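You operate a simulated robot arm through the tools that you are given. There is no shell and no other tool. Be economical: measure what you need, move in short steps, check, and stop when the job is done.

You run a simulated two-armed robot. Do the job below in one go: nothing can be reset, and whatever is moved stays where it is left.

Task
Scrub both greasy plates clean by hand and lay them on the rack.
Fine: wet the green brush on the plunger dish for each plate and put it back after. What is to be rubbed or washed off counts as gone when no trace of it is left.
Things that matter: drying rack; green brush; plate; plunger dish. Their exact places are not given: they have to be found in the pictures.

The check looks at the end state, three seconds after you hand in, the way a careful person would. Anything else that was tipped, shoved, dropped, spilled or broken makes it a failure.

Robot
Two 7-joint arms with two-finger parallel grippers on one trunk, on a base that drives. Base frame: it is fixed to the floor where the robot stands at the start and does not move with it; the origin is under the middle of the robot, x ahead of it, y to its left, z up. Units: m, rad, N and s.
The left shoulder is at the start at [0.05, 0.168, 1.182], the right one opposite. With the tool pointing down near the work surface each hand reaches from about 0.2 to 0.66 m from the robot's upright axis, wherever it stands, measured 20 degrees to its own side. Places, roughly: drying rack [0.5, -1.3, 0.9]; green brush (4x10x4 cm) [0.5, 0.1, 0.9]; plunger dish [0.7, -0.3, 1]. Payload 1.57 kg a hand.
Tool frame (each hand has its own): the origin (TCP) lies between the finger pads and is the grasp point; the fingertips stand 0.03 m ahead of it; z points along the fingers, y is the line along which they close. The gripper opens to 0.08 m. The fingers are 0.017 m wide and 0.012 m thick; the gripper's body (0.04 by 0.082 m) begins 0.08 m behind the TCP.
Orientation is that of the tool frame in the base frame, as [roll, pitch, yaw] about the fixed x, y, z axes, in that order (R = Rz(yaw) Ry(pitch) Rx(roll)). With the fingers straight down and closing along the base's y, the tool's x points along the base's -x, its y along +y and its z along -z.

Tools
- The arms move only by the tool play_rows. It takes "left_deltas", "right_deltas" or both (then of equal length, played together; a hand with none holds still); each is a list of rows, each a list of 3 entries, a list of its own where there are three numbers: the shift along the base's x, y, z in m, then the turn, a rotation vector about the base's x, y, z in degrees, then the opening, from 0 (shut) to 1 (fully open). In form: [[[dx, dy, dz], [ax, ay, az], fingers], ...]. A call has 1 to 12 rows; each row shifts and turns the commanded pose from where the row before left it. A row lasts 0.2 s, in which the tool goes at most 0.05 m and 0.15 rad; a call with a longer step from one row to the next is refused whole, and so is a gripper value outside its range. Where a pose cannot be reached the arm comes as near as it can. A force on the tool above 40 N (or 10 N above the force at the start of the call, whichever is more), or a blocked arm, ends the call early, and 0.2 s more pass. Each finger travels about 0.045 m/s and halts on what it meets, pressing with about 30 N; the grip force reading is that of the motor and also rises with nothing between the fingers. The clock runs only during rows and for 0.2 s after the last one: add rows that do not move to give the fingers time. It gives the time, the measured TCP pose, the force on the tool (base axes), the opening and the grip force at its end, in the units of the frame above (readings bear some noise), with the torque about the TCP (base axes, N m) and any sound that the robot's microphone picked up, and new pictures: "show" is both (left out), scene, wrist or none (wrist: the cameras of the hands that moved).
- Cameras (640 x 400 px; columns grow to the right, rows downward): "scene" is now at [0.1291, -0.0149, 1.4055]; the picture's right is [-0.16, -0.99, 0.00], its down [-0.44, 0.07, -0.89] and it looks along [0.88, -0.14, -0.45] (base axes); focal length 234 px, centre (320, 200). "left" rides on the left gripper at [0.072, 0.007, -0.122] in its tool frame; the picture's right is [-0.09, 1.00, 0.00], its down [-0.84, -0.08, -0.54] and it looks along [-0.54, -0.05, 0.84] (tool axes); focal length 238 px, centre (320, 200). "right" rides on the right gripper at [0.072, -0.007, -0.122] in its tool frame; the picture's right is [0.09, 1.00, 0.00], its down [-0.84, 0.08, -0.54] and it looks along [-0.54, 0.05, 0.84] (tool axes); focal length 238 px, centre (320, 200).
- slide_trunk(by): slides the trunk up (or, below 0, down) by that many m; the arms and the scene camera ride with it, the base frame stays. It gives what a move gives, with no picture.
- drive_base(legs): drives the robot by 1 to 6 legs, each [ahead, left, turn to the left] in m, m and rad, along the robot's own axes; the way and the turn of a leg run together, so that a leg with both is an arc; at most 1.5 m and 3.142 rad a leg. The arms and the cameras ride along, it lands a little off, and it stops where it bumps. It gives what a move gives, and a new picture of the scene camera.
- pan_tilt(pan, tilt): turns the head with the scene camera to pan (to the left, within 1.396 rad either way) and tilt (down, from -0.506 to 1.204), counted from straight ahead of the robot. It gives what a move gives, and a new picture of the scene camera.
- measure_at(camera, pixels): for up to 12 pixels [column, row] of the newest picture of that camera ("zoom" is the newest enlarged one), the place [x, y, z] in the base frame of the surface seen there, good to about 0.002 m. It takes no simulated time.
- inspect(camera, box): a new picture of the part [left, top, right, bottom] of that camera's present view, enlarged. It takes no simulated time.
- sign_off(): hands the job in; it is judged then, once.

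Go step by step. Measure first, check grasps and placings, and put right what went wrong. The budget is 80 turns and 260 pictures, counting those below and the enlarged ones. Unless the task says otherwise, let go and move clear before handing in, and close with one line.

The tools are called after ">>>" by a JSON object that holds its "fn" and its "kwargs". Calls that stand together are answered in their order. play_rows: Moves the arms, as the interface text tells. Its arguments: {"type":"object","properties":{"left_deltas":{"type":"array"},"right_deltas":{"type":"array"},"show":{"type":"string","enum":["both","scene","wrist","none"]}},"required":[]} The other tools are called the same way: slide_trunk (by) slides the trunk up or down; drive_base (legs) drives the base; pan_tilt (pan, tilt) turns the head that bears the scene camera; measure_at (camera, pixels) gives the place of the surface under pixels of a picture; inspect (camera, box) takes an enlarged picture of a part of a camera's view; sign_off () hands the job in.

At the start:

```text
t: 0.0
left_position: [0.3438, 0.0502, 1.2595]
left_tcp_rot: [-3.141, -0.002, -3.141]
left_wrist_force: [-0.5, -0.3, -0.1]
left_moment: [0.0, -0.01, -0.01]
left_grip_width: 0.0802
left_gripper_force: 0.1
right_position: [0.3309, -0.2447, 1.2948]
right_tcp_rot: [-3.141, 0.001, 3.141]
right_wrist_force: [0.7, 0.1, 0.9]
right_moment: [-0.01, 0.02, -0.02]
right_grip_width: 0.0799
right_gripper_force: 0.0
trunk travel left (down, up): [-0.35, 0.093]
robot x, y, heading: [-0.0019, 0.0021, 0.0]
head pan, tilt: [-0.161, 0.468]
```

scene: 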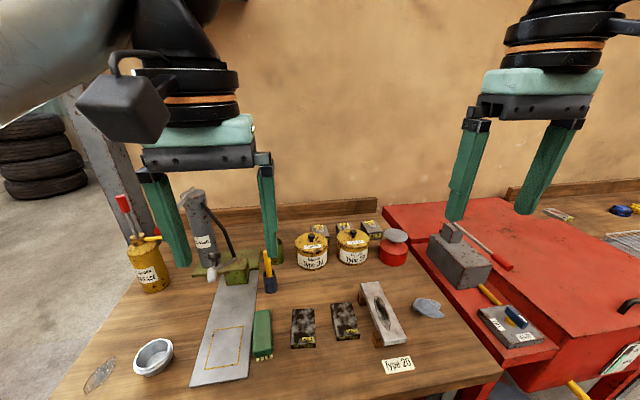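
right: 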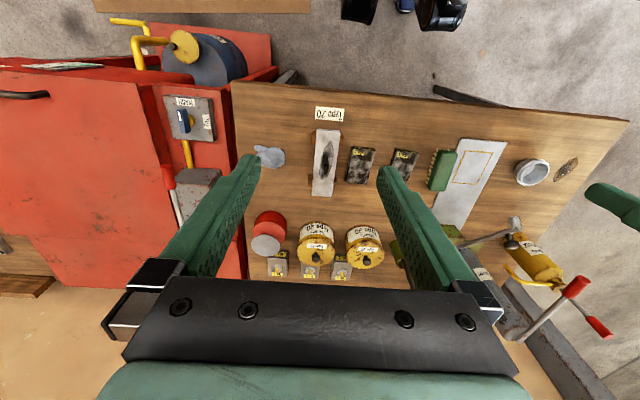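
left: 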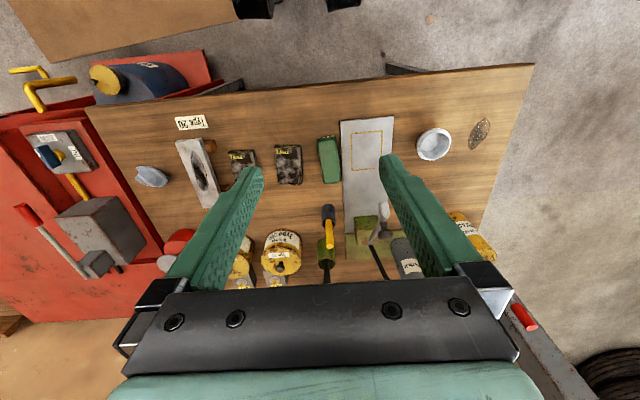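

The picture shows the green brush near (262,333), two dark greasy plates at (303,328) and (345,320), and a red can with a grey top at (393,247) that is likely the plunger dish. I'll look closer and measure.

>>> {"fn": "inspect", "kwargs": {"camera": "scene", "box": [240, 220, 440, 345]}}

>>> {"fn": "measure_at", "kwargs": {"camera": "scene", "pixels": [[262, 320], [256, 352], [303, 312], [302, 345], [344, 305], [348, 336], [394, 235], [394, 260], [380, 312], [425, 308], [262, 312], [330, 360]]}}

>>> {"fn": "pan_tilt", "kwargs": {"pan": -1.0, "tilt": 0.5}}

```text
3.20 times, centred on (340, 282) of scene
```

zoom: 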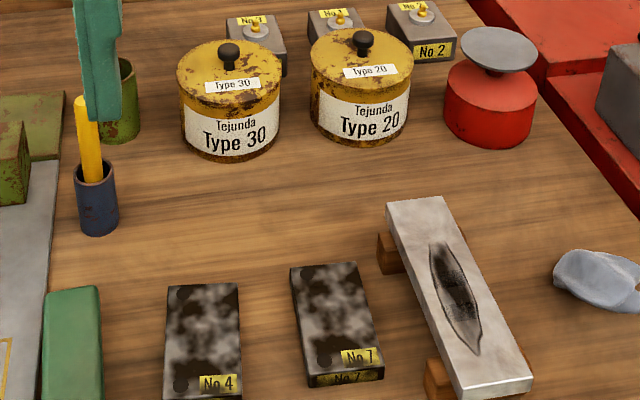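

```text
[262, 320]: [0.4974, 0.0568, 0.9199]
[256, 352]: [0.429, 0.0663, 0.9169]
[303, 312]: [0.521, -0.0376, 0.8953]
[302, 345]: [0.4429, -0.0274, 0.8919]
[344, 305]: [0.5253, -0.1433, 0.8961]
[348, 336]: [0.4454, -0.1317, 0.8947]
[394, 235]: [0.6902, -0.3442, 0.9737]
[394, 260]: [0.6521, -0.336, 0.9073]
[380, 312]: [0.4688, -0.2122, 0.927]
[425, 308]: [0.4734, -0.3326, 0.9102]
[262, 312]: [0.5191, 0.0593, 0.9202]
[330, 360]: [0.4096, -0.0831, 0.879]
```

```text
t: 1.2
left_position: [0.3433, 0.0506, 1.2606]
left_tcp_rot: [-3.141, 0.001, 3.141]
left_wrist_force: [0.3, -0.2, 0.6]
left_moment: [0.02, 0.02, 0.0]
left_grip_width: 0.08
left_gripper_force: 0.0
right_position: [0.3307, -0.2439, 1.296]
right_tcp_rot: [3.142, 0.001, 3.139]
right_wrist_force: [0.2, -1.2, 0.7]
right_moment: [0.02, 0.01, 0.0]
right_grip_width: 0.0801
right_gripper_force: 0.0
trunk travel left (down, up): [-0.35, 0.093]
robot x, y, heading: [0.0064, 0.0009, -0.002]
head pan, tilt: [-1.0, 0.499]
```

scene: 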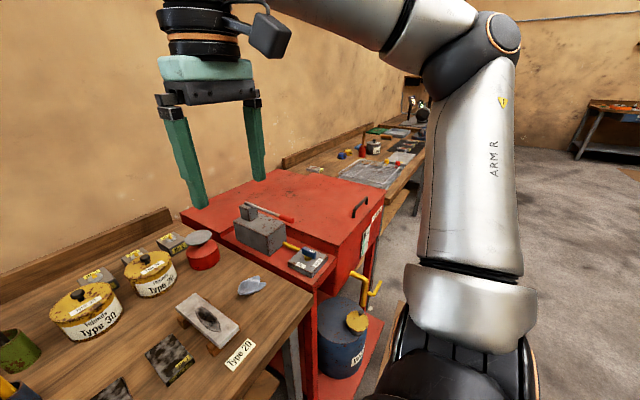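

The rack seems to be the wire tray around (370,174) beyond the red washer. I'll zoom in on it and on the plunger can.

>>> {"fn": "inspect", "kwargs": {"camera": "scene", "box": [270, 95, 450, 208]}}

>>> {"fn": "inspect", "kwargs": {"camera": "scene", "box": [140, 200, 340, 325]}}

>>> {"fn": "measure_at", "kwargs": {"camera": "scene", "pixels": [[340, 174], [390, 186], [370, 172], [365, 158], [404, 166], [198, 238], [187, 237], [212, 237], [202, 256], [400, 134]]}}

```text
3.54 times, centred on (360, 152) of scene
```

zoom: 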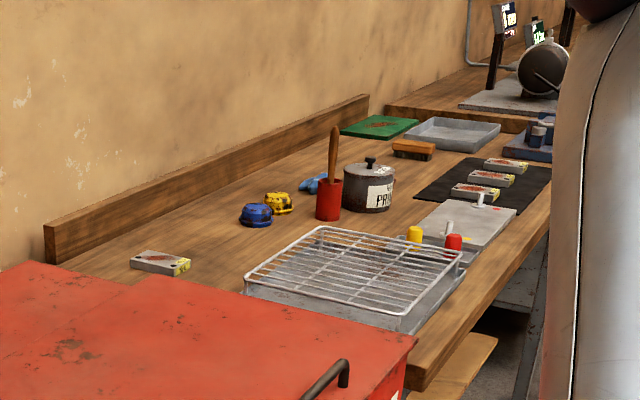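

```text
3.20 times, centred on (240, 262) of scene
```

zoom: 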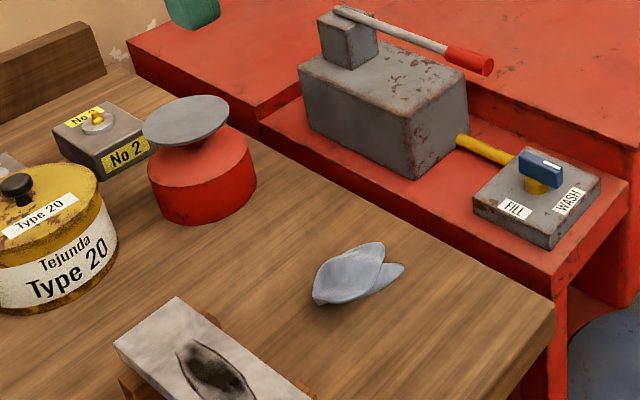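

```text
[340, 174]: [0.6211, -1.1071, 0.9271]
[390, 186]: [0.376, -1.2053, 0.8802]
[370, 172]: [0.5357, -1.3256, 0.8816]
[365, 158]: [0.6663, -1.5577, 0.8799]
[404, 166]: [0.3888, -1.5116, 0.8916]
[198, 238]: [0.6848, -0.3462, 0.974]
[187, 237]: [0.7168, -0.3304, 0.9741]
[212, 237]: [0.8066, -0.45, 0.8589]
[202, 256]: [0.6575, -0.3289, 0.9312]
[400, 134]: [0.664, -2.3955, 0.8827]
```

Dish disc is around (0.69,-0.34,0.973), and the rack is a wire grid around (0.5,-1.35). Now I'll look down and forward for the plates' exact edges and the table edge.

>>> {"fn": "pan_tilt", "kwargs": {"pan": -0.1, "tilt": 0.85}}

>>> {"fn": "inspect", "kwargs": {"camera": "right", "box": [320, 120, 480, 220]}}

>>> {"fn": "inspect", "kwargs": {"camera": "left", "box": [200, 110, 360, 210]}}

```text
t: 2.4
left_position: [0.3443, 0.051, 1.2591]
left_tcp_rot: [-3.14, 0.001, 3.141]
left_wrist_force: [-0.2, -0.2, -0.7]
left_moment: [0.0, 0.01, -0.02]
left_grip_width: 0.0802
left_gripper_force: 0.1
right_position: [0.3298, -0.2447, 1.2962]
right_tcp_rot: [3.141, 0.001, 3.141]
right_wrist_force: [0.6, -0.7, 0.6]
right_moment: [-0.01, 0.04, 0.01]
right_grip_width: 0.08
right_gripper_force: 0.0
trunk travel left (down, up): [-0.35, 0.093]
robot x, y, heading: [-0.0009, 0.0028, 0.008]
head pan, tilt: [-0.099, 0.85]
```

scene: 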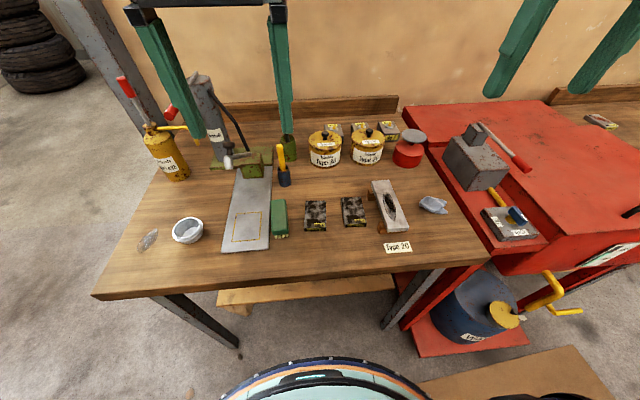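

```text
4.00 times, centred on (400, 170) of right
```

zoom: 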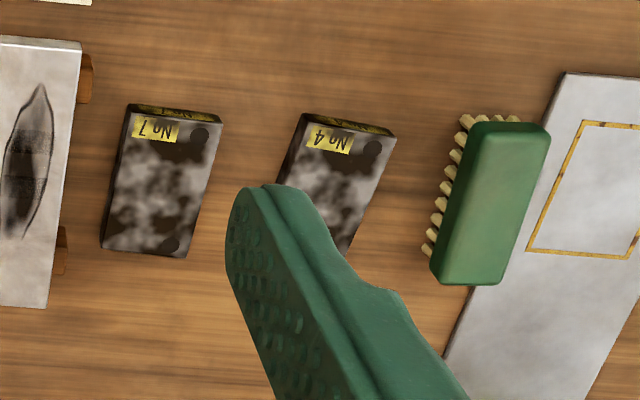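

```text
4.00 times, centred on (280, 160) of left
```

zoom: 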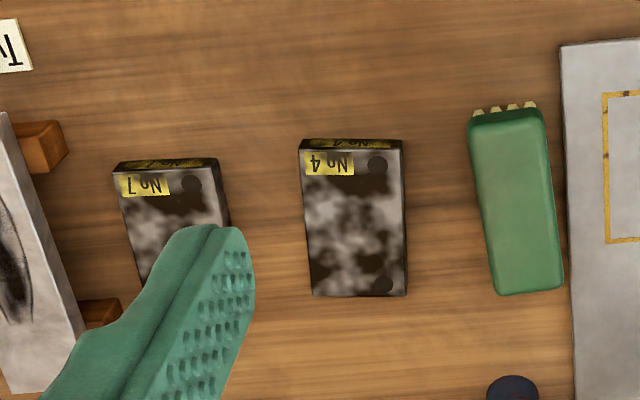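

The left zoom shows both plates and the brush squarely; I'll measure their corners, plus the table's front edge and the dish.

>>> {"fn": "measure_at", "kwargs": {"camera": "zoom", "pixels": [[304, 154], [400, 154], [312, 290], [402, 290], [120, 176], [215, 172], [475, 122], [540, 116], [502, 288], [556, 282], [350, 330], [580, 200]]}}

>>> {"fn": "measure_at", "kwargs": {"camera": "scene", "pixels": [[280, 268], [400, 258], [413, 131], [400, 135], [425, 138], [412, 142], [345, 197], [362, 197], [344, 226], [366, 225], [385, 211], [320, 360]]}}

```text
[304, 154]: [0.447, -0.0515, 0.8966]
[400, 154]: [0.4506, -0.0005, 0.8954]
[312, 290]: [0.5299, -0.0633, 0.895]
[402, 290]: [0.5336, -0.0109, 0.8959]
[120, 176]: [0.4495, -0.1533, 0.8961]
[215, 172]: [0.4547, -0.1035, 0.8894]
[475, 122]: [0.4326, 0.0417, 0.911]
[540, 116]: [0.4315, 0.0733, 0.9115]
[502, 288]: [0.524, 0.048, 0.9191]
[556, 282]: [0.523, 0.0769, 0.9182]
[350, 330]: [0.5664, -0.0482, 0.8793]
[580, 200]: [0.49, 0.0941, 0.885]
```

```text
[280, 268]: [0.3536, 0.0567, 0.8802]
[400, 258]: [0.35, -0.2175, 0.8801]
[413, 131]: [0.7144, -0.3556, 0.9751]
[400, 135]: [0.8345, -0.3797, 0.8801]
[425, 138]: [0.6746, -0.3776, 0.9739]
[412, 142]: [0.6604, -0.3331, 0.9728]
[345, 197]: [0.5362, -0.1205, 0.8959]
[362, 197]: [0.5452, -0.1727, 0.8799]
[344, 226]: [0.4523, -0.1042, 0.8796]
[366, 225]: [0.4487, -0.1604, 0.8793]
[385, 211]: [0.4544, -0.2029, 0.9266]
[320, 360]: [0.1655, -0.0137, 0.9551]
```

Plates are about 5.5×9 cm and 1.5 cm thick, and the table edge is at x≈0.35. The dish is slightly beyond reach, so I check how far the base may go forward by measuring the body front and under-table parts.

>>> {"fn": "measure_at", "kwargs": {"camera": "scene", "pixels": [[300, 298], [320, 366], [340, 372], [235, 345], [390, 325], [430, 355], [480, 345], [320, 395], [500, 395], [240, 380]]}}

>>> {"fn": "inspect", "kwargs": {"camera": "scene", "box": [230, 180, 310, 250]}}

>>> {"fn": "inspect", "kwargs": {"camera": "scene", "box": [380, 110, 450, 180]}}

```text
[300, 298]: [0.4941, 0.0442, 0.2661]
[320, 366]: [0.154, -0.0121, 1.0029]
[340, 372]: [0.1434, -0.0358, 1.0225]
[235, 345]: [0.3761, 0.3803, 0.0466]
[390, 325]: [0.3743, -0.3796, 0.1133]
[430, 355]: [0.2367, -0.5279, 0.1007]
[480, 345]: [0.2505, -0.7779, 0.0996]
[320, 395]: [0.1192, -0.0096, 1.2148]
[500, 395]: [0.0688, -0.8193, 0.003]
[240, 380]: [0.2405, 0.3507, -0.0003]
```

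```text
5.71 times, centred on (270, 215) of scene
```

zoom: 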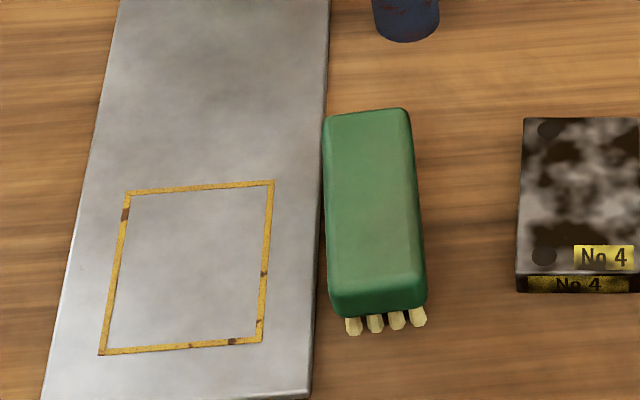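

```text
5.71 times, centred on (415, 145) of scene
```

zoom: 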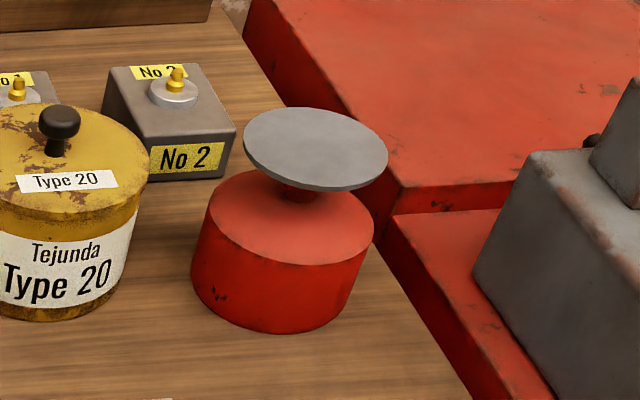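

Washer tray front lies at x≈0.24 for y<-0.5, with free floor ahead. I'll measure the disc in the zoom, move the left hand out to the side, then drive slightly ahead.

>>> {"fn": "measure_at", "kwargs": {"camera": "zoom", "pixels": [[247, 148], [384, 160], [315, 110], [312, 184], [315, 150]]}}

>>> {"fn": "play_rows", "kwargs": {"left_deltas": [[[0, 0.045, 0], [0, 0, 0], 1], [[0, 0.045, 0], [0, 0, 0], 1], [[0, 0.045, 0], [0, 0, 0], 1], [[0, 0.045, 0], [0, 0, 0], 1], [[0, 0.045, 0], [0, 0, 0], 1]], "show": "none"}}

>>> {"fn": "drive_base", "kwargs": {"legs": [[0.08, -0.05, 0]]}}

```text
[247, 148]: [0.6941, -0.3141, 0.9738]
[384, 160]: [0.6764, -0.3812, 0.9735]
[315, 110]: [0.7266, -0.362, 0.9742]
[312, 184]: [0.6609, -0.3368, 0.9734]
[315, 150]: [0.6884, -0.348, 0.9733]
```

```text
t: 3.6
left_position: [0.3419, 0.2762, 1.2615]
left_tcp_rot: [-3.139, -0.001, 3.14]
left_wrist_force: [-0.5, 0.4, -0.9]
left_moment: [-0.02, 0.0, 0.01]
left_grip_width: 0.0801
left_gripper_force: 0.1
right_position: [0.33, -0.2433, 1.2957]
right_tcp_rot: [-3.141, 0.0, 3.14]
right_wrist_force: [-1.2, -0.4, 0.1]
right_moment: [0.01, -0.02, -0.01]
right_grip_width: 0.08
right_gripper_force: 0.0
trunk travel left (down, up): [-0.35, 0.093]
robot x, y, heading: [0.0004, 0.0006, -0.001]
head pan, tilt: [-0.099, 0.85]
```

```text
t: 4.7
left_position: [0.4236, 0.2259, 1.2593]
left_tcp_rot: [3.141, -0.001, -3.141]
left_wrist_force: [0.5, -0.2, -0.1]
left_moment: [0.02, 0.05, 0.01]
left_grip_width: 0.0799
left_gripper_force: 0.0
right_position: [0.4112, -0.2949, 1.2942]
right_tcp_rot: [3.141, -0.001, 3.141]
right_wrist_force: [0.5, -0.7, -1.1]
right_moment: [-0.01, 0.02, -0.04]
right_grip_width: 0.08
right_gripper_force: 0.0
trunk travel left (down, up): [-0.35, 0.093]
robot x, y, heading: [0.0812, -0.0498, 0.001]
head pan, tilt: [-0.099, 0.85]
```

scene: 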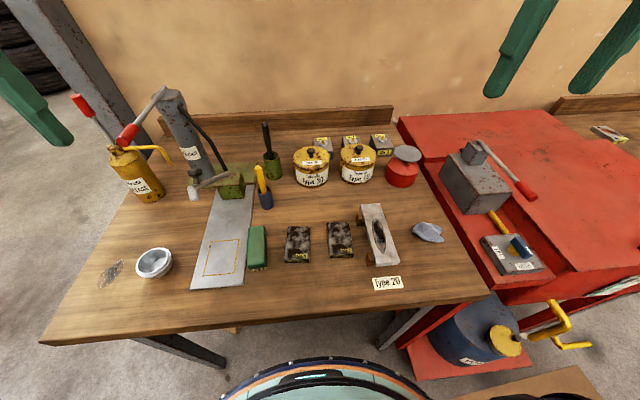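

Disc centre ≈(0.692,-0.349), radius ≈3.5–4 cm. Moving the right hand over the brush at (0.479,0.06).

>>> {"fn": "play_rows", "kwargs": {"right_deltas": [[[0.009, 0.044, 0], [0, 0, 0], 0.9], [[0.009, 0.044, 0], [0, 0, 0], 0.9], [[0.009, 0.044, 0], [0, 0, 0], 0.9], [[0.009, 0.044, 0], [0, 0, 0], 0.9], [[0.008, 0.044, -0.02], [0, 0, 0], 0.9], [[0.008, 0.044, -0.02], [0, 0, 0], 0.9], [[0.008, 0.044, -0.02], [0, 0, 0], 0.9], [[0.008, 0.044, -0.02], [0, 0, 3], 0.9], [[0, 0.003, -0.045], [0, 0, 0], 0.9], [[0, 0, -0.045], [0, 0, 0], 0.9], [[0, 0, -0.045], [0, 0, 0], 0.9], [[0, 0, -0.03], [0, 0, 0], 0.9]]}}

```text
t: 7.3
left_position: [0.4231, 0.226, 1.2601]
left_tcp_rot: [-3.141, 0.0, -3.14]
left_wrist_force: [-0.6, 0.1, 0.6]
left_moment: [0.0, 0.01, -0.03]
left_grip_width: 0.08
left_gripper_force: 0.1
right_position: [0.3997, -0.1709, 1.0583]
right_tcp_rot: [3.14, 0.001, -3.091]
right_wrist_force: [0.5, -1.2, 0.0]
right_moment: [-0.05, 0.0, 0.0]
right_grip_width: 0.0719
right_gripper_force: 0.0
right hand out of reach, approached as far as the arm can: row 3, 4, 5, 6, 7, 8
trunk travel left (down, up): [-0.35, 0.093]
robot x, y, heading: [0.0805, -0.0512, 0.0]
head pan, tilt: [-0.099, 0.85]
```

scene: 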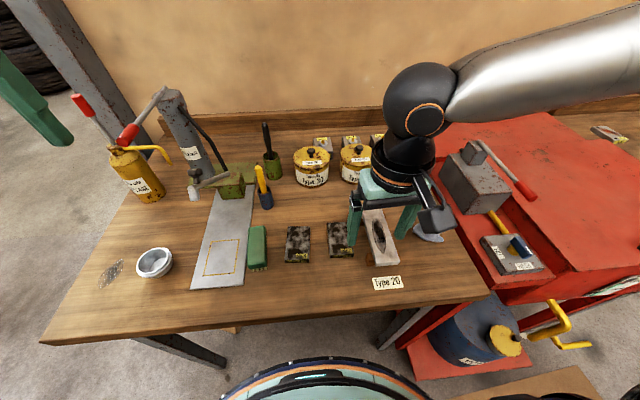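
right: 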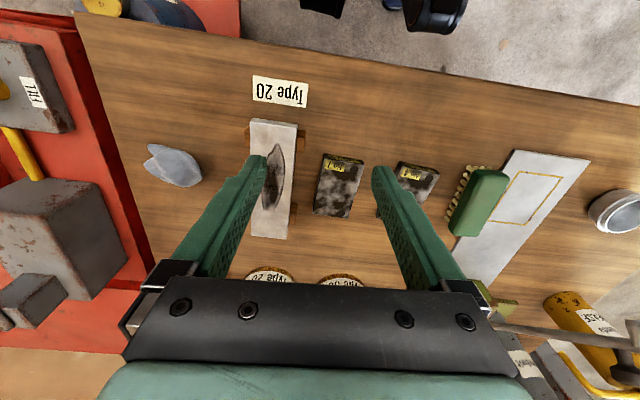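

The cross-body path was out of reach at the height used, and the hand is at (0.40,-0.17,1.06). I'll try again, lower now, moving x first and then y.

>>> {"fn": "play_rows", "kwargs": {"right_deltas": [[[0.04, 0.02, 0], [0, 0, 0], 0.9], [[0.04, 0.03, 0], [0, 0, 0], 0.9], [[0, 0.045, 0], [0, 0, 0], 0.9], [[0, 0.045, 0], [0, 0, 0], 0.9], [[0, 0.045, 0], [0, 0, 0], 0.9], [[0, 0.045, 0], [0, 0, 0], 0.9]], "show": "scene"}}

```text
t: 8.7
left_position: [0.4236, 0.2267, 1.2607]
left_tcp_rot: [3.141, -0.002, -3.139]
left_wrist_force: [-0.3, 0.6, 0.1]
left_moment: [-0.02, -0.02, 0.01]
left_grip_width: 0.0801
left_gripper_force: 0.1
right_position: [0.4393, -0.1502, 1.0616]
right_tcp_rot: [3.14, 0.002, -3.088]
right_wrist_force: [0.3, 1.0, 0.4]
right_moment: [-0.03, 0.0, 0.0]
right_grip_width: 0.072
right_gripper_force: 0.0
right hand out of reach, approached as far as the arm can: row 2, 3, 4, 5, 6
trunk travel left (down, up): [-0.35, 0.093]
robot x, y, heading: [0.0827, -0.049, -0.006]
head pan, tilt: [-0.099, 0.85]
```

scene: 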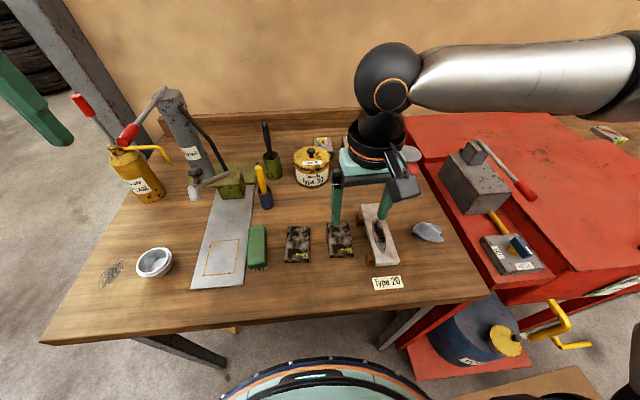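

The right arm only reaches to about 0.1 m right of the robot's midline. I'll shift the base left instead; first I check obstacles on the left side.

>>> {"fn": "measure_at", "kwargs": {"camera": "scene", "pixels": [[90, 60], [78, 100], [125, 165], [168, 95], [155, 95], [262, 170], [266, 125]]}}

>>> {"fn": "drive_base", "kwargs": {"legs": [[-0.09, 0.25, 0]]}}

```text
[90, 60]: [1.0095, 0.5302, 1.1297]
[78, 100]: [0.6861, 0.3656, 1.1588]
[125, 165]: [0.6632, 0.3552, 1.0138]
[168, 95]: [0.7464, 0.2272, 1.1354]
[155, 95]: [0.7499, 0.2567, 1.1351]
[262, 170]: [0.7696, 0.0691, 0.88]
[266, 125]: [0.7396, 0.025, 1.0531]
```

```text
t: 10.6
left_position: [0.3347, 0.4751, 1.2605]
left_tcp_rot: [-3.141, 0.001, -3.137]
left_wrist_force: [-0.5, 0.3, 0.2]
left_moment: [-0.01, 0.01, -0.02]
left_grip_width: 0.0798
left_gripper_force: 0.1
right_position: [0.3535, 0.0983, 1.0623]
right_tcp_rot: [3.141, 0.003, -3.087]
right_wrist_force: [0.7, 0.2, -0.1]
right_moment: [-0.02, -0.01, 0.01]
right_grip_width: 0.0717
right_gripper_force: 0.0
trunk travel left (down, up): [-0.35, 0.093]
robot x, y, heading: [-0.004, 0.2034, 0.003]
head pan, tilt: [-0.099, 0.85]
```

scene: 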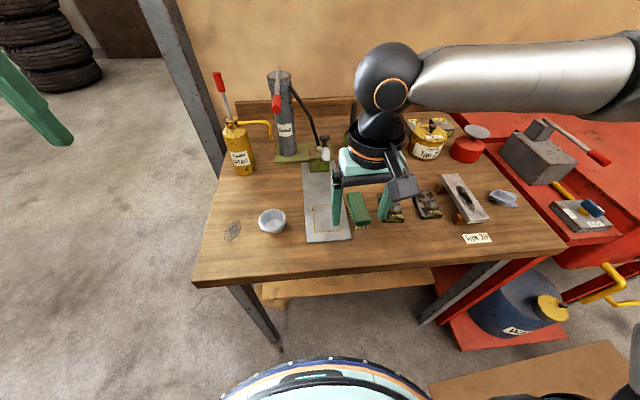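

All base motion was clear and the hand is at (0.354,0.098). I'll move over the brush and descend to z≈0.98.

>>> {"fn": "play_rows", "kwargs": {"right_deltas": [[[0.042, -0.013, 0], [0, 0, 0], 0.9], [[0.042, -0.013, 0], [0, 0, 0], 0.9], [[0.041, -0.012, 0], [0, 0, 0], 0.9], [[0, 0, -0.04], [0, 0, 0], 0.9], [[0, 0, -0.04], [0, 0, 0], 0.9], [[0, 0, 0], [0, 0, 0], 0.9]]}}

```text
t: 12.0
left_position: [0.3356, 0.4751, 1.2621]
left_tcp_rot: [3.141, -0.001, -3.138]
left_wrist_force: [-0.1, 0.6, 1.2]
left_moment: [0.01, 0.01, -0.05]
left_grip_width: 0.0802
left_gripper_force: 0.1
right_position: [0.4578, 0.0339, 0.9873]
right_tcp_rot: [3.141, 0.001, -3.088]
right_wrist_force: [-0.5, -0.5, -0.3]
right_moment: [0.0, 0.0, -0.01]
right_grip_width: 0.0722
right_gripper_force: 0.0
right hand out of reach, approached as far as the arm can: row 2, 3, 4, 5
trunk travel left (down, up): [-0.35, 0.093]
robot x, y, heading: [-0.0056, 0.1982, 0.004]
head pan, tilt: [-0.099, 0.85]
```

scene: 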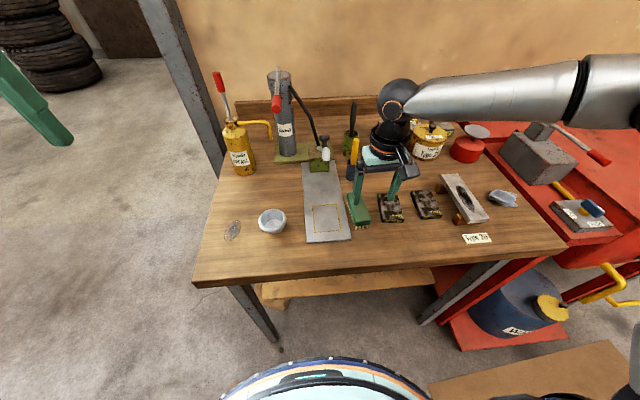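
right: 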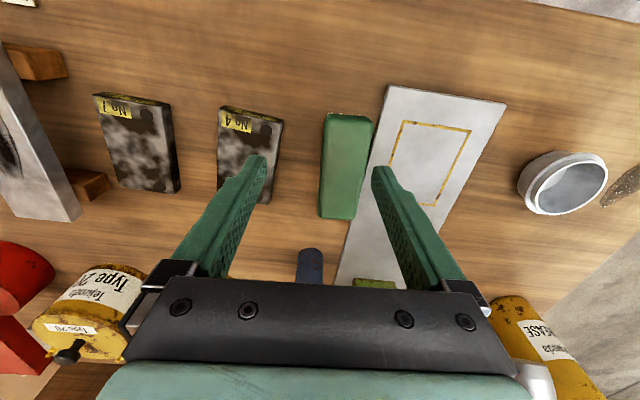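

The brush lies between the fingers' line but about 2.5 cm left of reach. I nudge the base left 0.035 and correct.

>>> {"fn": "drive_base", "kwargs": {"legs": [[0.015, 0.045, 0]]}}

>>> {"fn": "measure_at", "kwargs": {"camera": "right", "pixels": [[320, 200]]}}

```text
t: 12.9
left_position: [0.3501, 0.5185, 1.2607]
left_tcp_rot: [-3.139, 0.0, -3.139]
left_wrist_force: [-0.5, -0.4, -0.4]
left_moment: [-0.06, -0.03, 0.02]
left_grip_width: 0.0799
left_gripper_force: 0.0
right_position: [0.4722, 0.0798, 0.988]
right_tcp_rot: [3.139, 0.0, -3.089]
right_wrist_force: [0.4, 0.3, 0.7]
right_moment: [-0.01, 0.01, 0.0]
right_grip_width: 0.072
right_gripper_force: 0.0
trunk travel left (down, up): [-0.35, 0.093]
robot x, y, heading: [0.0077, 0.2461, 0.0]
head pan, tilt: [-0.099, 0.85]
```

scene: 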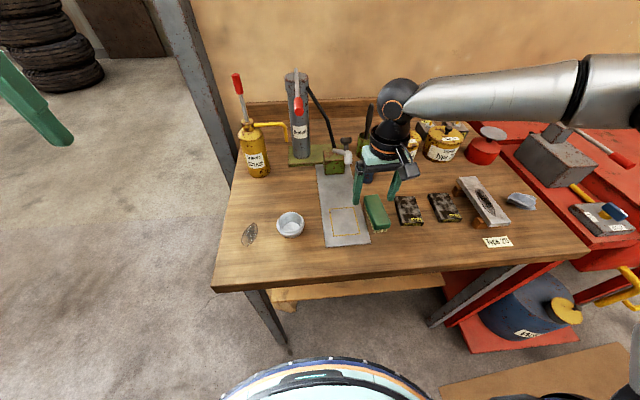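

```text
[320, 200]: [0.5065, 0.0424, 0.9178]
```

Hand at (0.472,0.080,0.988); shifting over the brush and lowering to z=0.93.

>>> {"fn": "play_rows", "kwargs": {"right_deltas": [[[0.008, -0.02, 0], [0, 0, 0], 0.9], [[0, 0, -0.03], [0, 0, 0], 0.9], [[0, 0, -0.028], [0, 0, 0], 0.9], [[0, 0, 0], [0, 0, 0], 0.9]]}}

>>> {"fn": "inspect", "kwargs": {"camera": "right", "box": [200, 70, 440, 220]}}

```text
t: 13.9
left_position: [0.3506, 0.5195, 1.2615]
left_tcp_rot: [-3.14, 0.001, -3.14]
left_wrist_force: [0.4, 0.7, -0.4]
left_moment: [-0.03, 0.02, -0.01]
left_grip_width: 0.0799
left_gripper_force: 0.0
right_position: [0.4734, 0.0508, 0.934]
right_tcp_rot: [3.138, 0.005, -3.089]
right_wrist_force: [0.9, 0.6, -0.8]
right_moment: [0.03, 0.03, 0.01]
right_grip_width: 0.0719
right_gripper_force: 0.0
right hand out of reach, approached as far as the arm can: row 3
trunk travel left (down, up): [-0.35, 0.093]
robot x, y, heading: [0.0075, 0.2422, 0.0]
head pan, tilt: [-0.099, 0.85]
```

scene: 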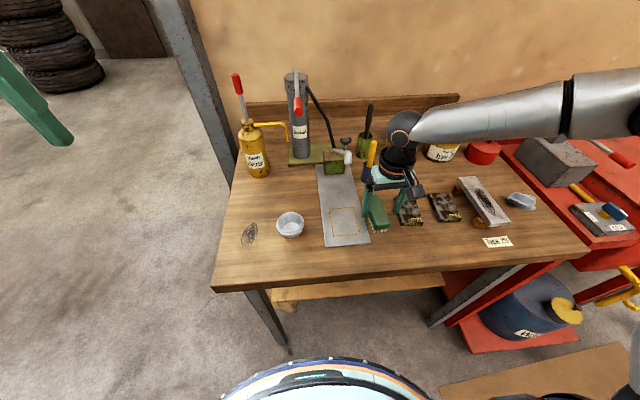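
right: 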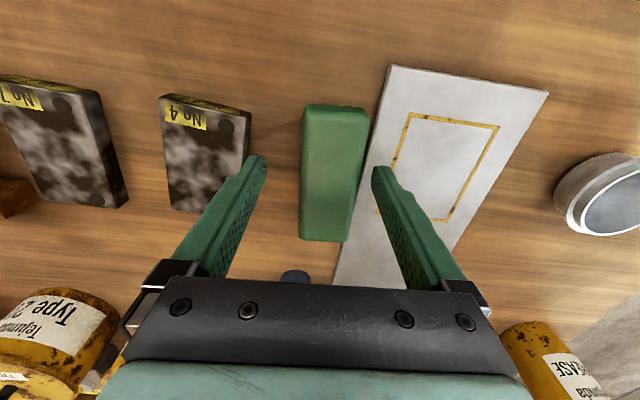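

```text
2.67 times, centred on (320, 145) of right
```

zoom: 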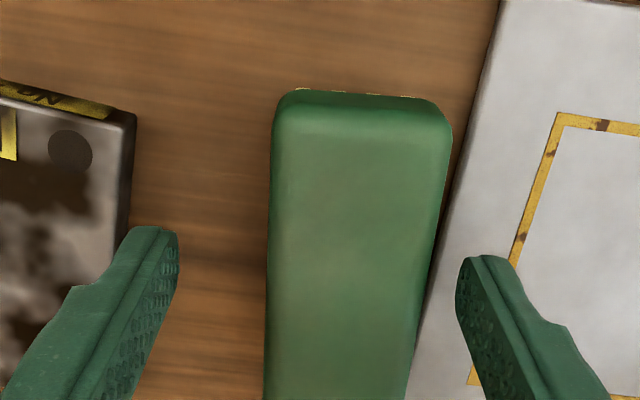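

The plain reach limit shows up around 20° from the midline. I'll raise the hand and turn the base left a bit so the brush lies more to the robot's right.

>>> {"fn": "play_rows", "kwargs": {"right_deltas": [[[0, 0, 0.045], [0, 0, 0], 0.9], [[-0.01, -0.02, 0.045], [0, 0, 0], 0.9]], "show": "none"}}

>>> {"fn": "drive_base", "kwargs": {"legs": [[0, -0.06, 0.25]]}}

```text
refused: row 2 steps farther than a row can; nothing moved
```

```text
t: 15.2
left_position: [0.2859, 0.5344, 1.2596]
left_tcp_rot: [-3.141, 0.001, -2.912]
left_wrist_force: [0.5, -0.3, 0.0]
left_moment: [-0.05, 0.0, 0.0]
left_grip_width: 0.0801
left_gripper_force: 0.0
right_position: [0.5092, 0.0947, 0.9343]
right_tcp_rot: [-3.118, -0.014, -2.878]
right_wrist_force: [-1.9, -7.4, 4.6]
right_moment: [-0.4, 0.02, -0.19]
right_grip_width: 0.0779
right_gripper_force: 3.2
trunk travel left (down, up): [-0.35, 0.093]
robot x, y, heading: [0.0144, 0.1886, 0.229]
head pan, tilt: [-0.099, 0.85]
stopped in leg 1: the force on the tool passed its limit (the readings are from after the stop); the commanded pose is now the measured one
```

scene: 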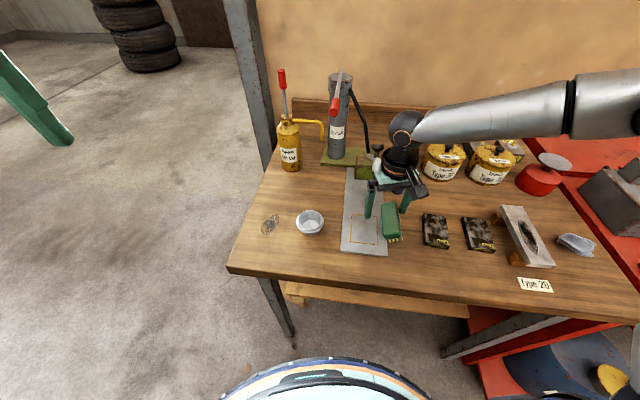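

My raise was refused, so the drive ended with a contact on the right hand. I look closely to see what it touched.

>>> {"fn": "inspect", "kwargs": {"camera": "scene", "box": [330, 130, 450, 260]}}

>>> {"fn": "inspect", "kwargs": {"camera": "right", "box": [0, 0, 640, 400]}}

```text
3.08 times, centred on (390, 195) of scene
```

zoom: 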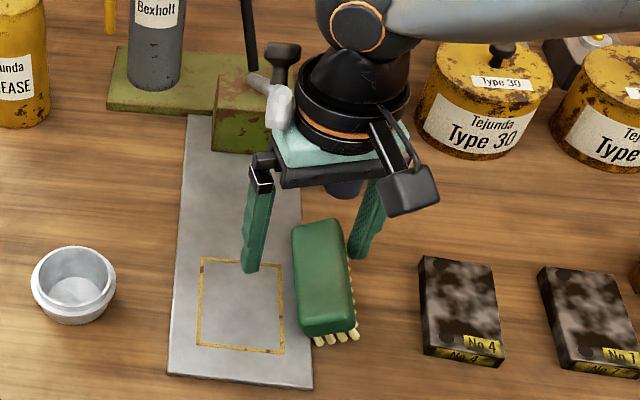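

```text
1.00 times, centred on (320, 200) of right
```

zoom: 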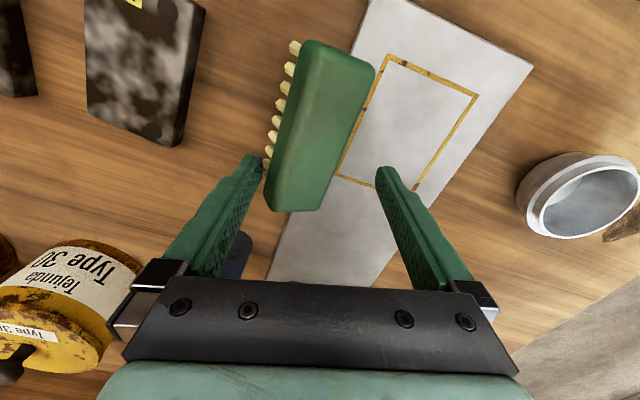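

The right finger leaned on the brush's right side, tilting it a bit; the cup and jack look undisturbed. I back off to the right and then straight up.

>>> {"fn": "play_rows", "kwargs": {"right_deltas": [[[-0.003, -0.012, 0], [0, 0, 0], 0.95], [[0, 0, 0.03], [0, 0, 0], 0.95], [[0, 0, 0.04], [0, 0, 0], 0.95], [[0, 0, 0.04], [0, 0, 0], 0.95], [[0, 0, 0], [0, 0, 0], 0.95]]}}

>>> {"fn": "inspect", "kwargs": {"camera": "scene", "box": [330, 130, 450, 260]}}

```text
t: 15.9
left_position: [0.2854, 0.5343, 1.2608]
left_tcp_rot: [3.142, 0.001, -2.913]
left_wrist_force: [-1.3, -0.7, -0.5]
left_moment: [0.0, 0.0, -0.01]
left_grip_width: 0.0799
left_gripper_force: 0.1
right_position: [0.4977, 0.0796, 0.977]
right_tcp_rot: [-3.104, -0.043, -2.869]
right_wrist_force: [-3.4, -2.2, -1.6]
right_moment: [0.03, -0.28, 0.17]
right_grip_width: 0.0755
right_gripper_force: 0.0
trunk travel left (down, up): [-0.35, 0.093]
robot x, y, heading: [0.0198, 0.1866, 0.231]
head pan, tilt: [-0.099, 0.85]
stopped in row 3 (right hand): the force on the tool passed its limit (the readings are from after the stop); the commanded pose is now the measured one
```

scene: 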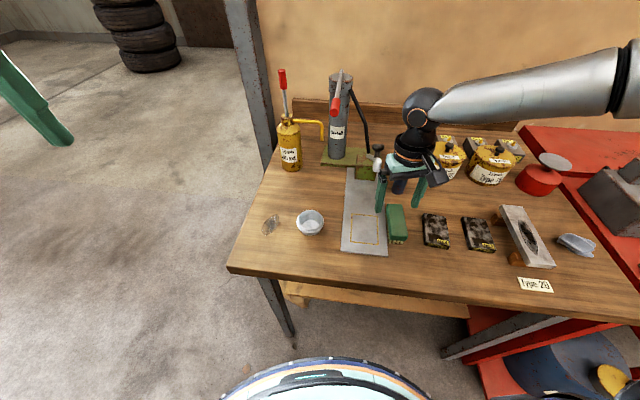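
right: 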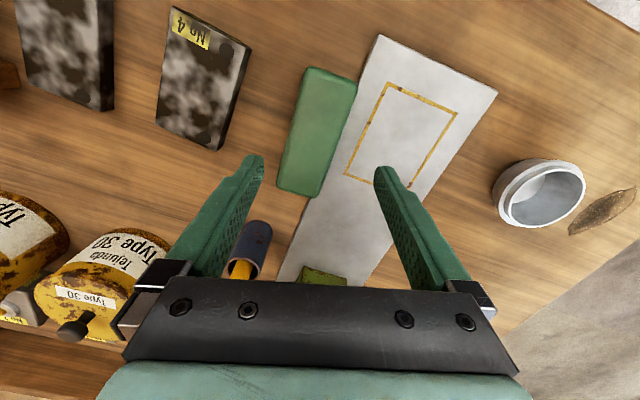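

```text
3.08 times, centred on (390, 195) of scene
```

zoom: 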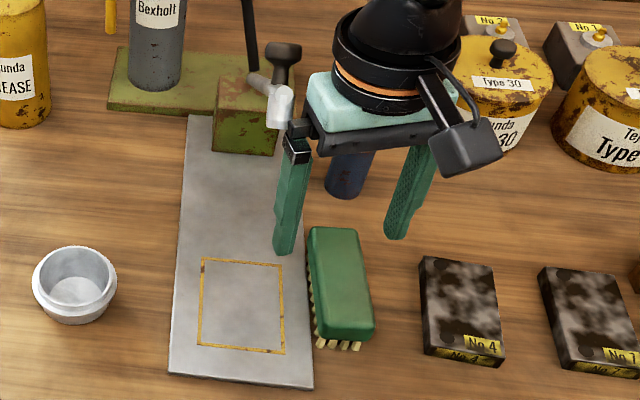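

The upward move met resistance near the jack's white tip at zoom (282,105) and the cup. I measure those to see who touches what.

>>> {"fn": "measure_at", "kwargs": {"camera": "zoom", "pixels": [[282, 105], [260, 85], [282, 52], [300, 130], [296, 155], [350, 175], [330, 90], [400, 135], [345, 125], [245, 130], [285, 240], [350, 150]]}}

>>> {"fn": "inspect", "kwargs": {"camera": "scene", "box": [360, 140, 430, 200]}}

>>> {"fn": "inspect", "kwargs": {"camera": "right", "box": [200, 200, 360, 300]}}

```text
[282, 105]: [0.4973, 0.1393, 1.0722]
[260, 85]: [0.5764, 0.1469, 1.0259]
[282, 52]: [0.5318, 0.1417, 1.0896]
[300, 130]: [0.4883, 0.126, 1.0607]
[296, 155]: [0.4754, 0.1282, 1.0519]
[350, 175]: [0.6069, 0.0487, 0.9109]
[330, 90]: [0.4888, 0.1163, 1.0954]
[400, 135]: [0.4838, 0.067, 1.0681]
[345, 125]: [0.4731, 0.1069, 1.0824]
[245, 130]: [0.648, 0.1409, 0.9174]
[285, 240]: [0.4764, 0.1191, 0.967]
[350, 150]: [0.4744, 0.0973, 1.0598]
```

```text
6.67 times, centred on (395, 170) of scene
```

zoom: 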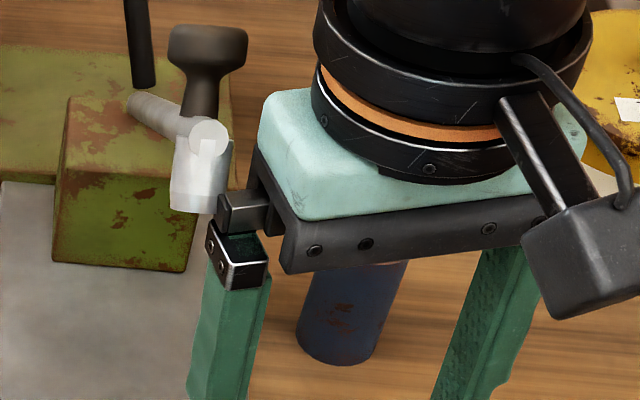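

```text
4.00 times, centred on (280, 250) of right
```

zoom: 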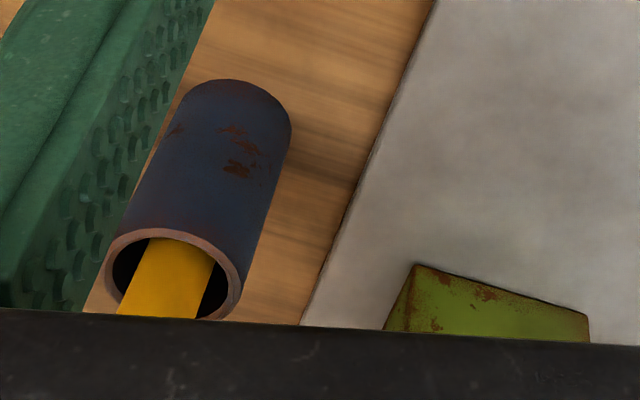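

The left finger carriage is caught under the white spout at (0.497,0.139,1.07). I retreat toward the robot and right, then up.

>>> {"fn": "play_rows", "kwargs": {"right_deltas": [[[-0.01, -0.015, 0], [0, 0, 0], 0.95], [[-0.035, -0.02, 0], [0, 0, 0], 0.95], [[-0.02, -0.02, 0], [0, 0, 0], 0.95], [[-0.01, 0, 0.03], [0, 0, 0], 0.95], [[0, 0, 0.04], [0, 0, 0], 0.95], [[0, 0, 0.04], [0, 0, 0], 0.95], [[0, 0, 0], [0, 0, 0], 0.95]]}}

>>> {"fn": "inspect", "kwargs": {"camera": "scene", "box": [270, 80, 470, 260]}}

```text
t: 17.5
left_position: [0.2854, 0.5351, 1.26]
left_tcp_rot: [-3.141, 0.0, -2.911]
left_wrist_force: [-0.6, 0.0, -0.4]
left_moment: [-0.02, 0.02, -0.01]
left_grip_width: 0.0799
left_gripper_force: 0.2
right_position: [0.4259, 0.022, 1.0844]
right_tcp_rot: [-3.106, -0.042, -2.869]
right_wrist_force: [0.8, -1.8, 0.0]
right_moment: [0.05, 0.01, -0.02]
right_grip_width: 0.076
right_gripper_force: 0.0
trunk travel left (down, up): [-0.35, 0.093]
robot x, y, heading: [0.0148, 0.19, 0.226]
head pan, tilt: [-0.099, 0.85]
```

scene: 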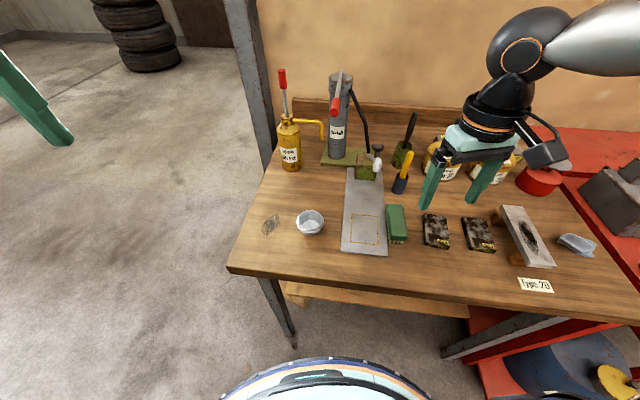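
right: 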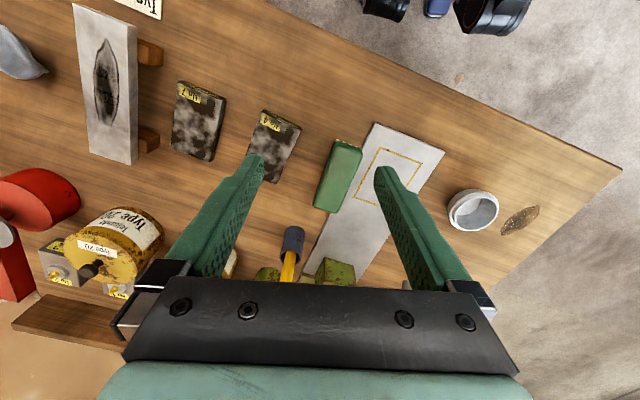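

```text
2.22 times, centred on (370, 170) of scene
```

zoom: 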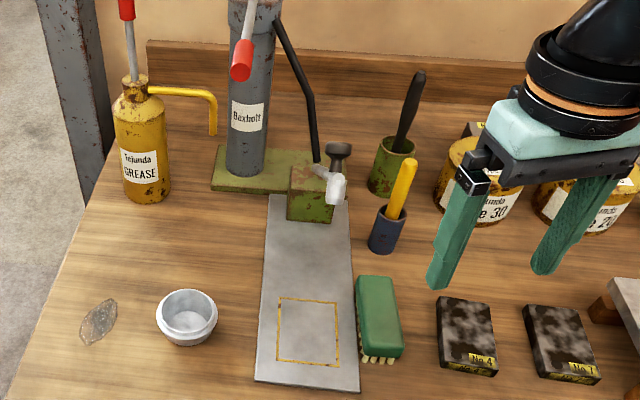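

Free now; the cup, jack and spout all still stand. I measure the brush's new pose and the spout.

>>> {"fn": "measure_at", "kwargs": {"camera": "zoom", "pixels": [[360, 281], [389, 280], [398, 345], [366, 347], [378, 310], [335, 190], [310, 168], [340, 150], [405, 180], [380, 235], [355, 320], [400, 310]]}}

>>> {"fn": "inspect", "kwargs": {"camera": "right", "box": [280, 110, 440, 230]}}

```text
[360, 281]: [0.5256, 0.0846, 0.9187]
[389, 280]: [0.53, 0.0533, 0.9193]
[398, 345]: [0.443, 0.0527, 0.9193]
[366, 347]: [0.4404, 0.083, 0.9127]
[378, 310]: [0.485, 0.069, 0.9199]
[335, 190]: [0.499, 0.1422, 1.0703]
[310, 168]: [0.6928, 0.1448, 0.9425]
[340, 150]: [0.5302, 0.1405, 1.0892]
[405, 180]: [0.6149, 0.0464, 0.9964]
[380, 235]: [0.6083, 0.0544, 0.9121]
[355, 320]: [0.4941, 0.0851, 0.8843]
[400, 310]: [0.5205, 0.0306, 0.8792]
```

```text
3.33 times, centred on (360, 170) of right
```

zoom: 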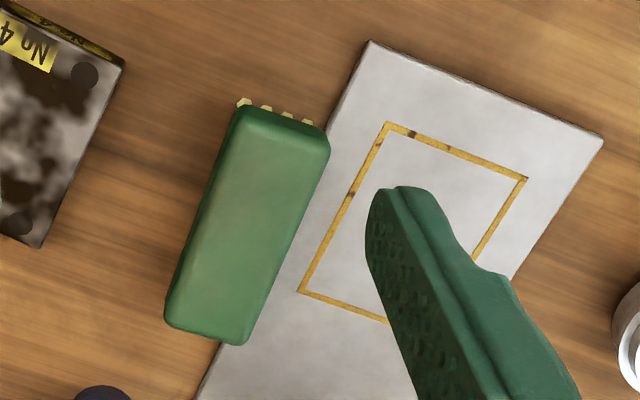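

Brush centre is now (0.4855,0.0685), aligned with x, top z 0.92. I'll square the tool and go over it at x≈0.47 with a narrower opening to keep clear of the spout.

>>> {"fn": "play_rows", "kwargs": {"right_deltas": [[[0, 0, 0], [2.6, -1.8, 0], 0.75], [[0, 0, 0], [0, 0, -7.3], 0.75], [[0.02, 0.02, 0], [0, 0, -7.3], 0.75], [[0.024, 0.026, 0], [0, 0, 0], 0.75], [[0, 0, -0.045], [0, 0, 0], 0.75], [[0, 0, -0.045], [0, 0, 0], 0.75], [[0, 0, 0], [0, 0, 0], 0.75]]}}

```text
t: 19.1
left_position: [0.2858, 0.5343, 1.2605]
left_tcp_rot: [-3.141, 0.0, -2.911]
left_wrist_force: [0.0, 0.0, -0.2]
left_moment: [0.04, -0.04, 0.03]
left_grip_width: 0.0802
left_gripper_force: 0.0
right_position: [0.4684, 0.0694, 0.9947]
right_tcp_rot: [3.142, 0.001, -3.124]
right_wrist_force: [-0.2, 0.5, -0.3]
right_moment: [0.06, 0.01, 0.02]
right_grip_width: 0.0601
right_gripper_force: 0.0
trunk travel left (down, up): [-0.35, 0.093]
robot x, y, heading: [0.0105, 0.1899, 0.226]
head pan, tilt: [-0.099, 0.85]
```

scene: 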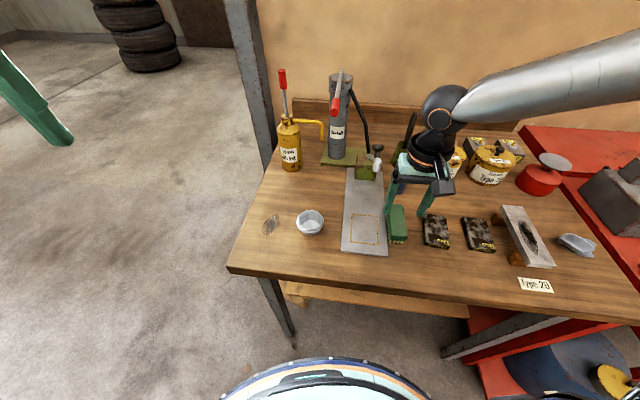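
right: 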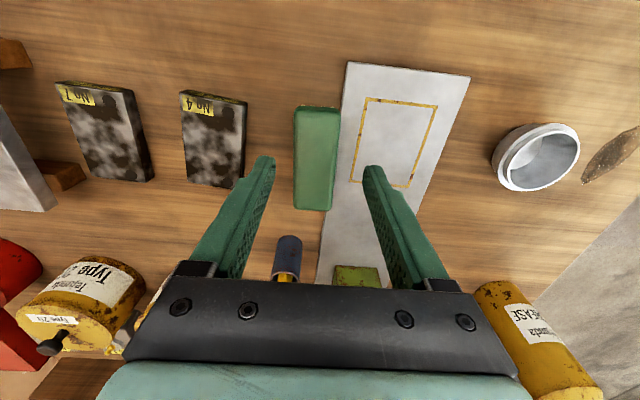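

The fingers straddle the brush well at (0.468,0.069). I descend to z≈0.928 and close.

>>> {"fn": "play_rows", "kwargs": {"right_deltas": [[[0.002, -0.001, -0.035], [0, 0, 0], 0.75], [[0, 0, -0.032], [0, 0, 0], 0.75], [[0, 0, 0], [0, 0, 0], 0.75], [[0, 0, 0], [0, 0, 0], 0.4], [[0, 0, 0], [0, 0, 0], 0.3], [[0, 0, 0], [0, 0, 0], 0.3]]}}

>>> {"fn": "inspect", "kwargs": {"camera": "scene", "box": [350, 130, 470, 260]}}

```text
t: 20.5
left_position: [0.2857, 0.5342, 1.2614]
left_tcp_rot: [-3.141, 0.0, -2.912]
left_wrist_force: [1.1, 0.3, 0.5]
left_moment: [-0.02, 0.0, -0.02]
left_grip_width: 0.0798
left_gripper_force: 0.0
right_position: [0.471, 0.0687, 0.9285]
right_tcp_rot: [-3.141, 0.0, -3.124]
right_wrist_force: [0.4, 1.0, -0.9]
right_moment: [-0.02, -0.02, -0.03]
right_grip_width: 0.0392
right_gripper_force: 27.1
trunk travel left (down, up): [-0.35, 0.093]
robot x, y, heading: [0.0159, 0.1878, 0.229]
head pan, tilt: [-0.099, 0.85]
```

scene: 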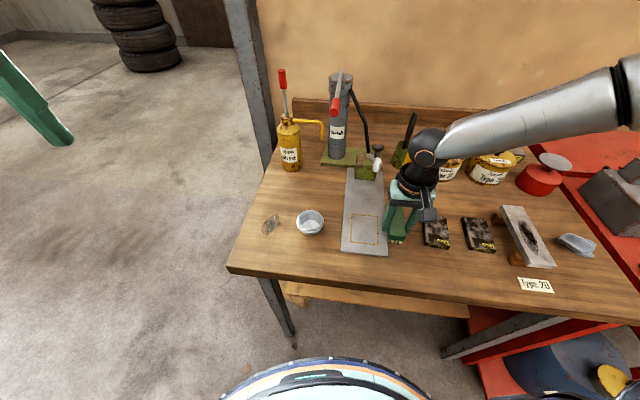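
right: 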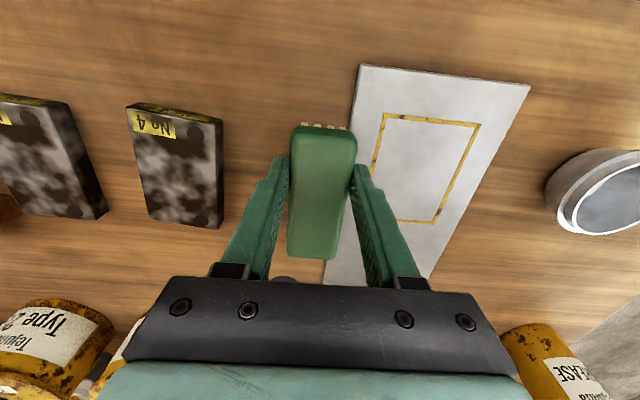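

```text
3.08 times, centred on (410, 195) of scene
```

zoom: 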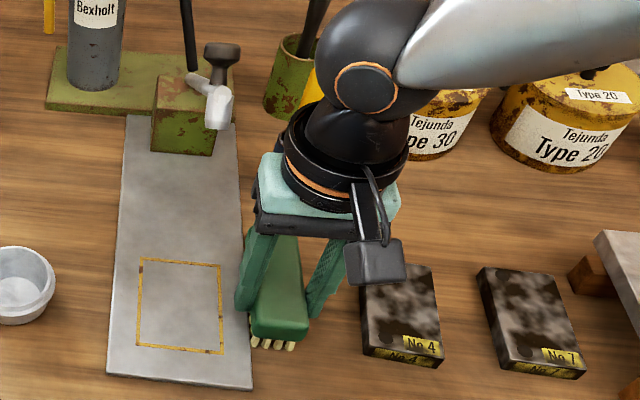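

Grip is solid (0.039 m, brush bottom 4.85 cm below the TCP). I lift it up and check.

>>> {"fn": "play_rows", "kwargs": {"right_deltas": [[[0, 0, 0.01], [0, 0, 0], 0.3], [[-0.02, -0.01, 0.04], [0, 0, 0], 0.3], [[-0.02, -0.02, 0.04], [0, 0, 0], 0.3], [[0, -0.02, 0.045], [0, 0, 0], 0.3], [[0, 0, 0.045], [0, 0, 0], 0.3], [[0, 0, 0.04], [0, 0, 0], 0.3]], "show": "wrist"}}

```text
t: 21.9
left_position: [0.2852, 0.5347, 1.2603]
left_tcp_rot: [3.14, -0.001, -2.911]
left_wrist_force: [-0.3, 0.3, -0.1]
left_moment: [0.02, 0.0, 0.01]
left_grip_width: 0.0799
left_gripper_force: 0.1
right_position: [0.4303, 0.0178, 1.1497]
right_tcp_rot: [-3.14, 0.001, -3.123]
right_wrist_force: [0.9, -0.4, 0.2]
right_moment: [0.0, 0.01, 0.0]
right_grip_width: 0.0393
right_gripper_force: 30.7
trunk travel left (down, up): [-0.35, 0.093]
robot x, y, heading: [0.0187, 0.1892, 0.231]
head pan, tilt: [-0.099, 0.85]
```

right: 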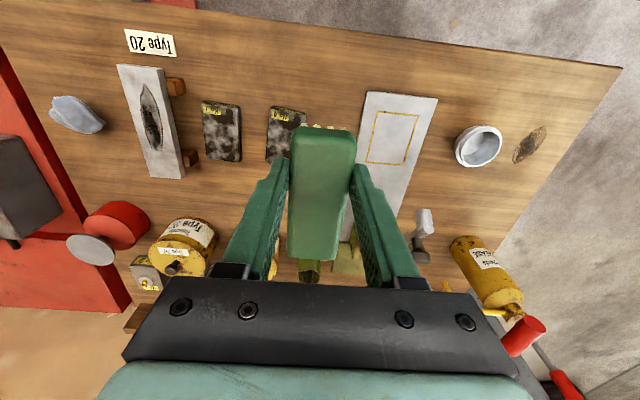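

The brush is held cleanly. Now I drive right so the dish comes within the right hand's reach.

>>> {"fn": "drive_base", "kwargs": {"legs": [[-0.017, -0.312, 0], [0, 0, -0.229]]}}

```text
t: 24.8
left_position: [0.4117, 0.1535, 1.2601]
left_tcp_rot: [3.139, 0.0, 3.14]
left_wrist_force: [0.3, 0.0, -0.4]
left_moment: [0.0, 0.01, 0.0]
left_grip_width: 0.0803
left_gripper_force: 0.0
right_position: [0.4346, -0.3831, 1.1488]
right_tcp_rot: [-3.141, -0.001, 2.927]
right_wrist_force: [0.4, -0.1, -0.8]
right_moment: [-0.01, 0.04, -0.02]
right_grip_width: 0.0392
right_gripper_force: 30.5
trunk travel left (down, up): [-0.35, 0.093]
robot x, y, heading: [0.0641, -0.1229, -0.002]
head pan, tilt: [-0.099, 0.85]
```

scene: 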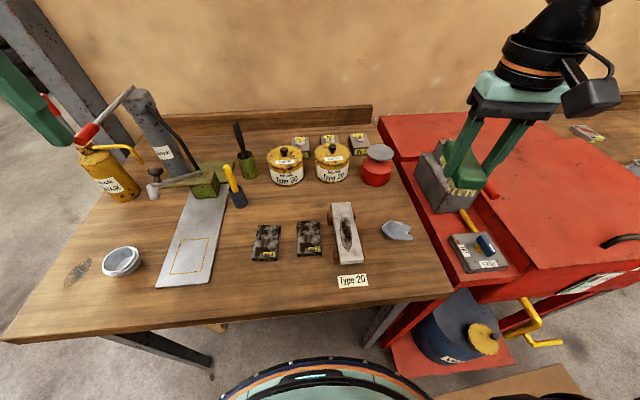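

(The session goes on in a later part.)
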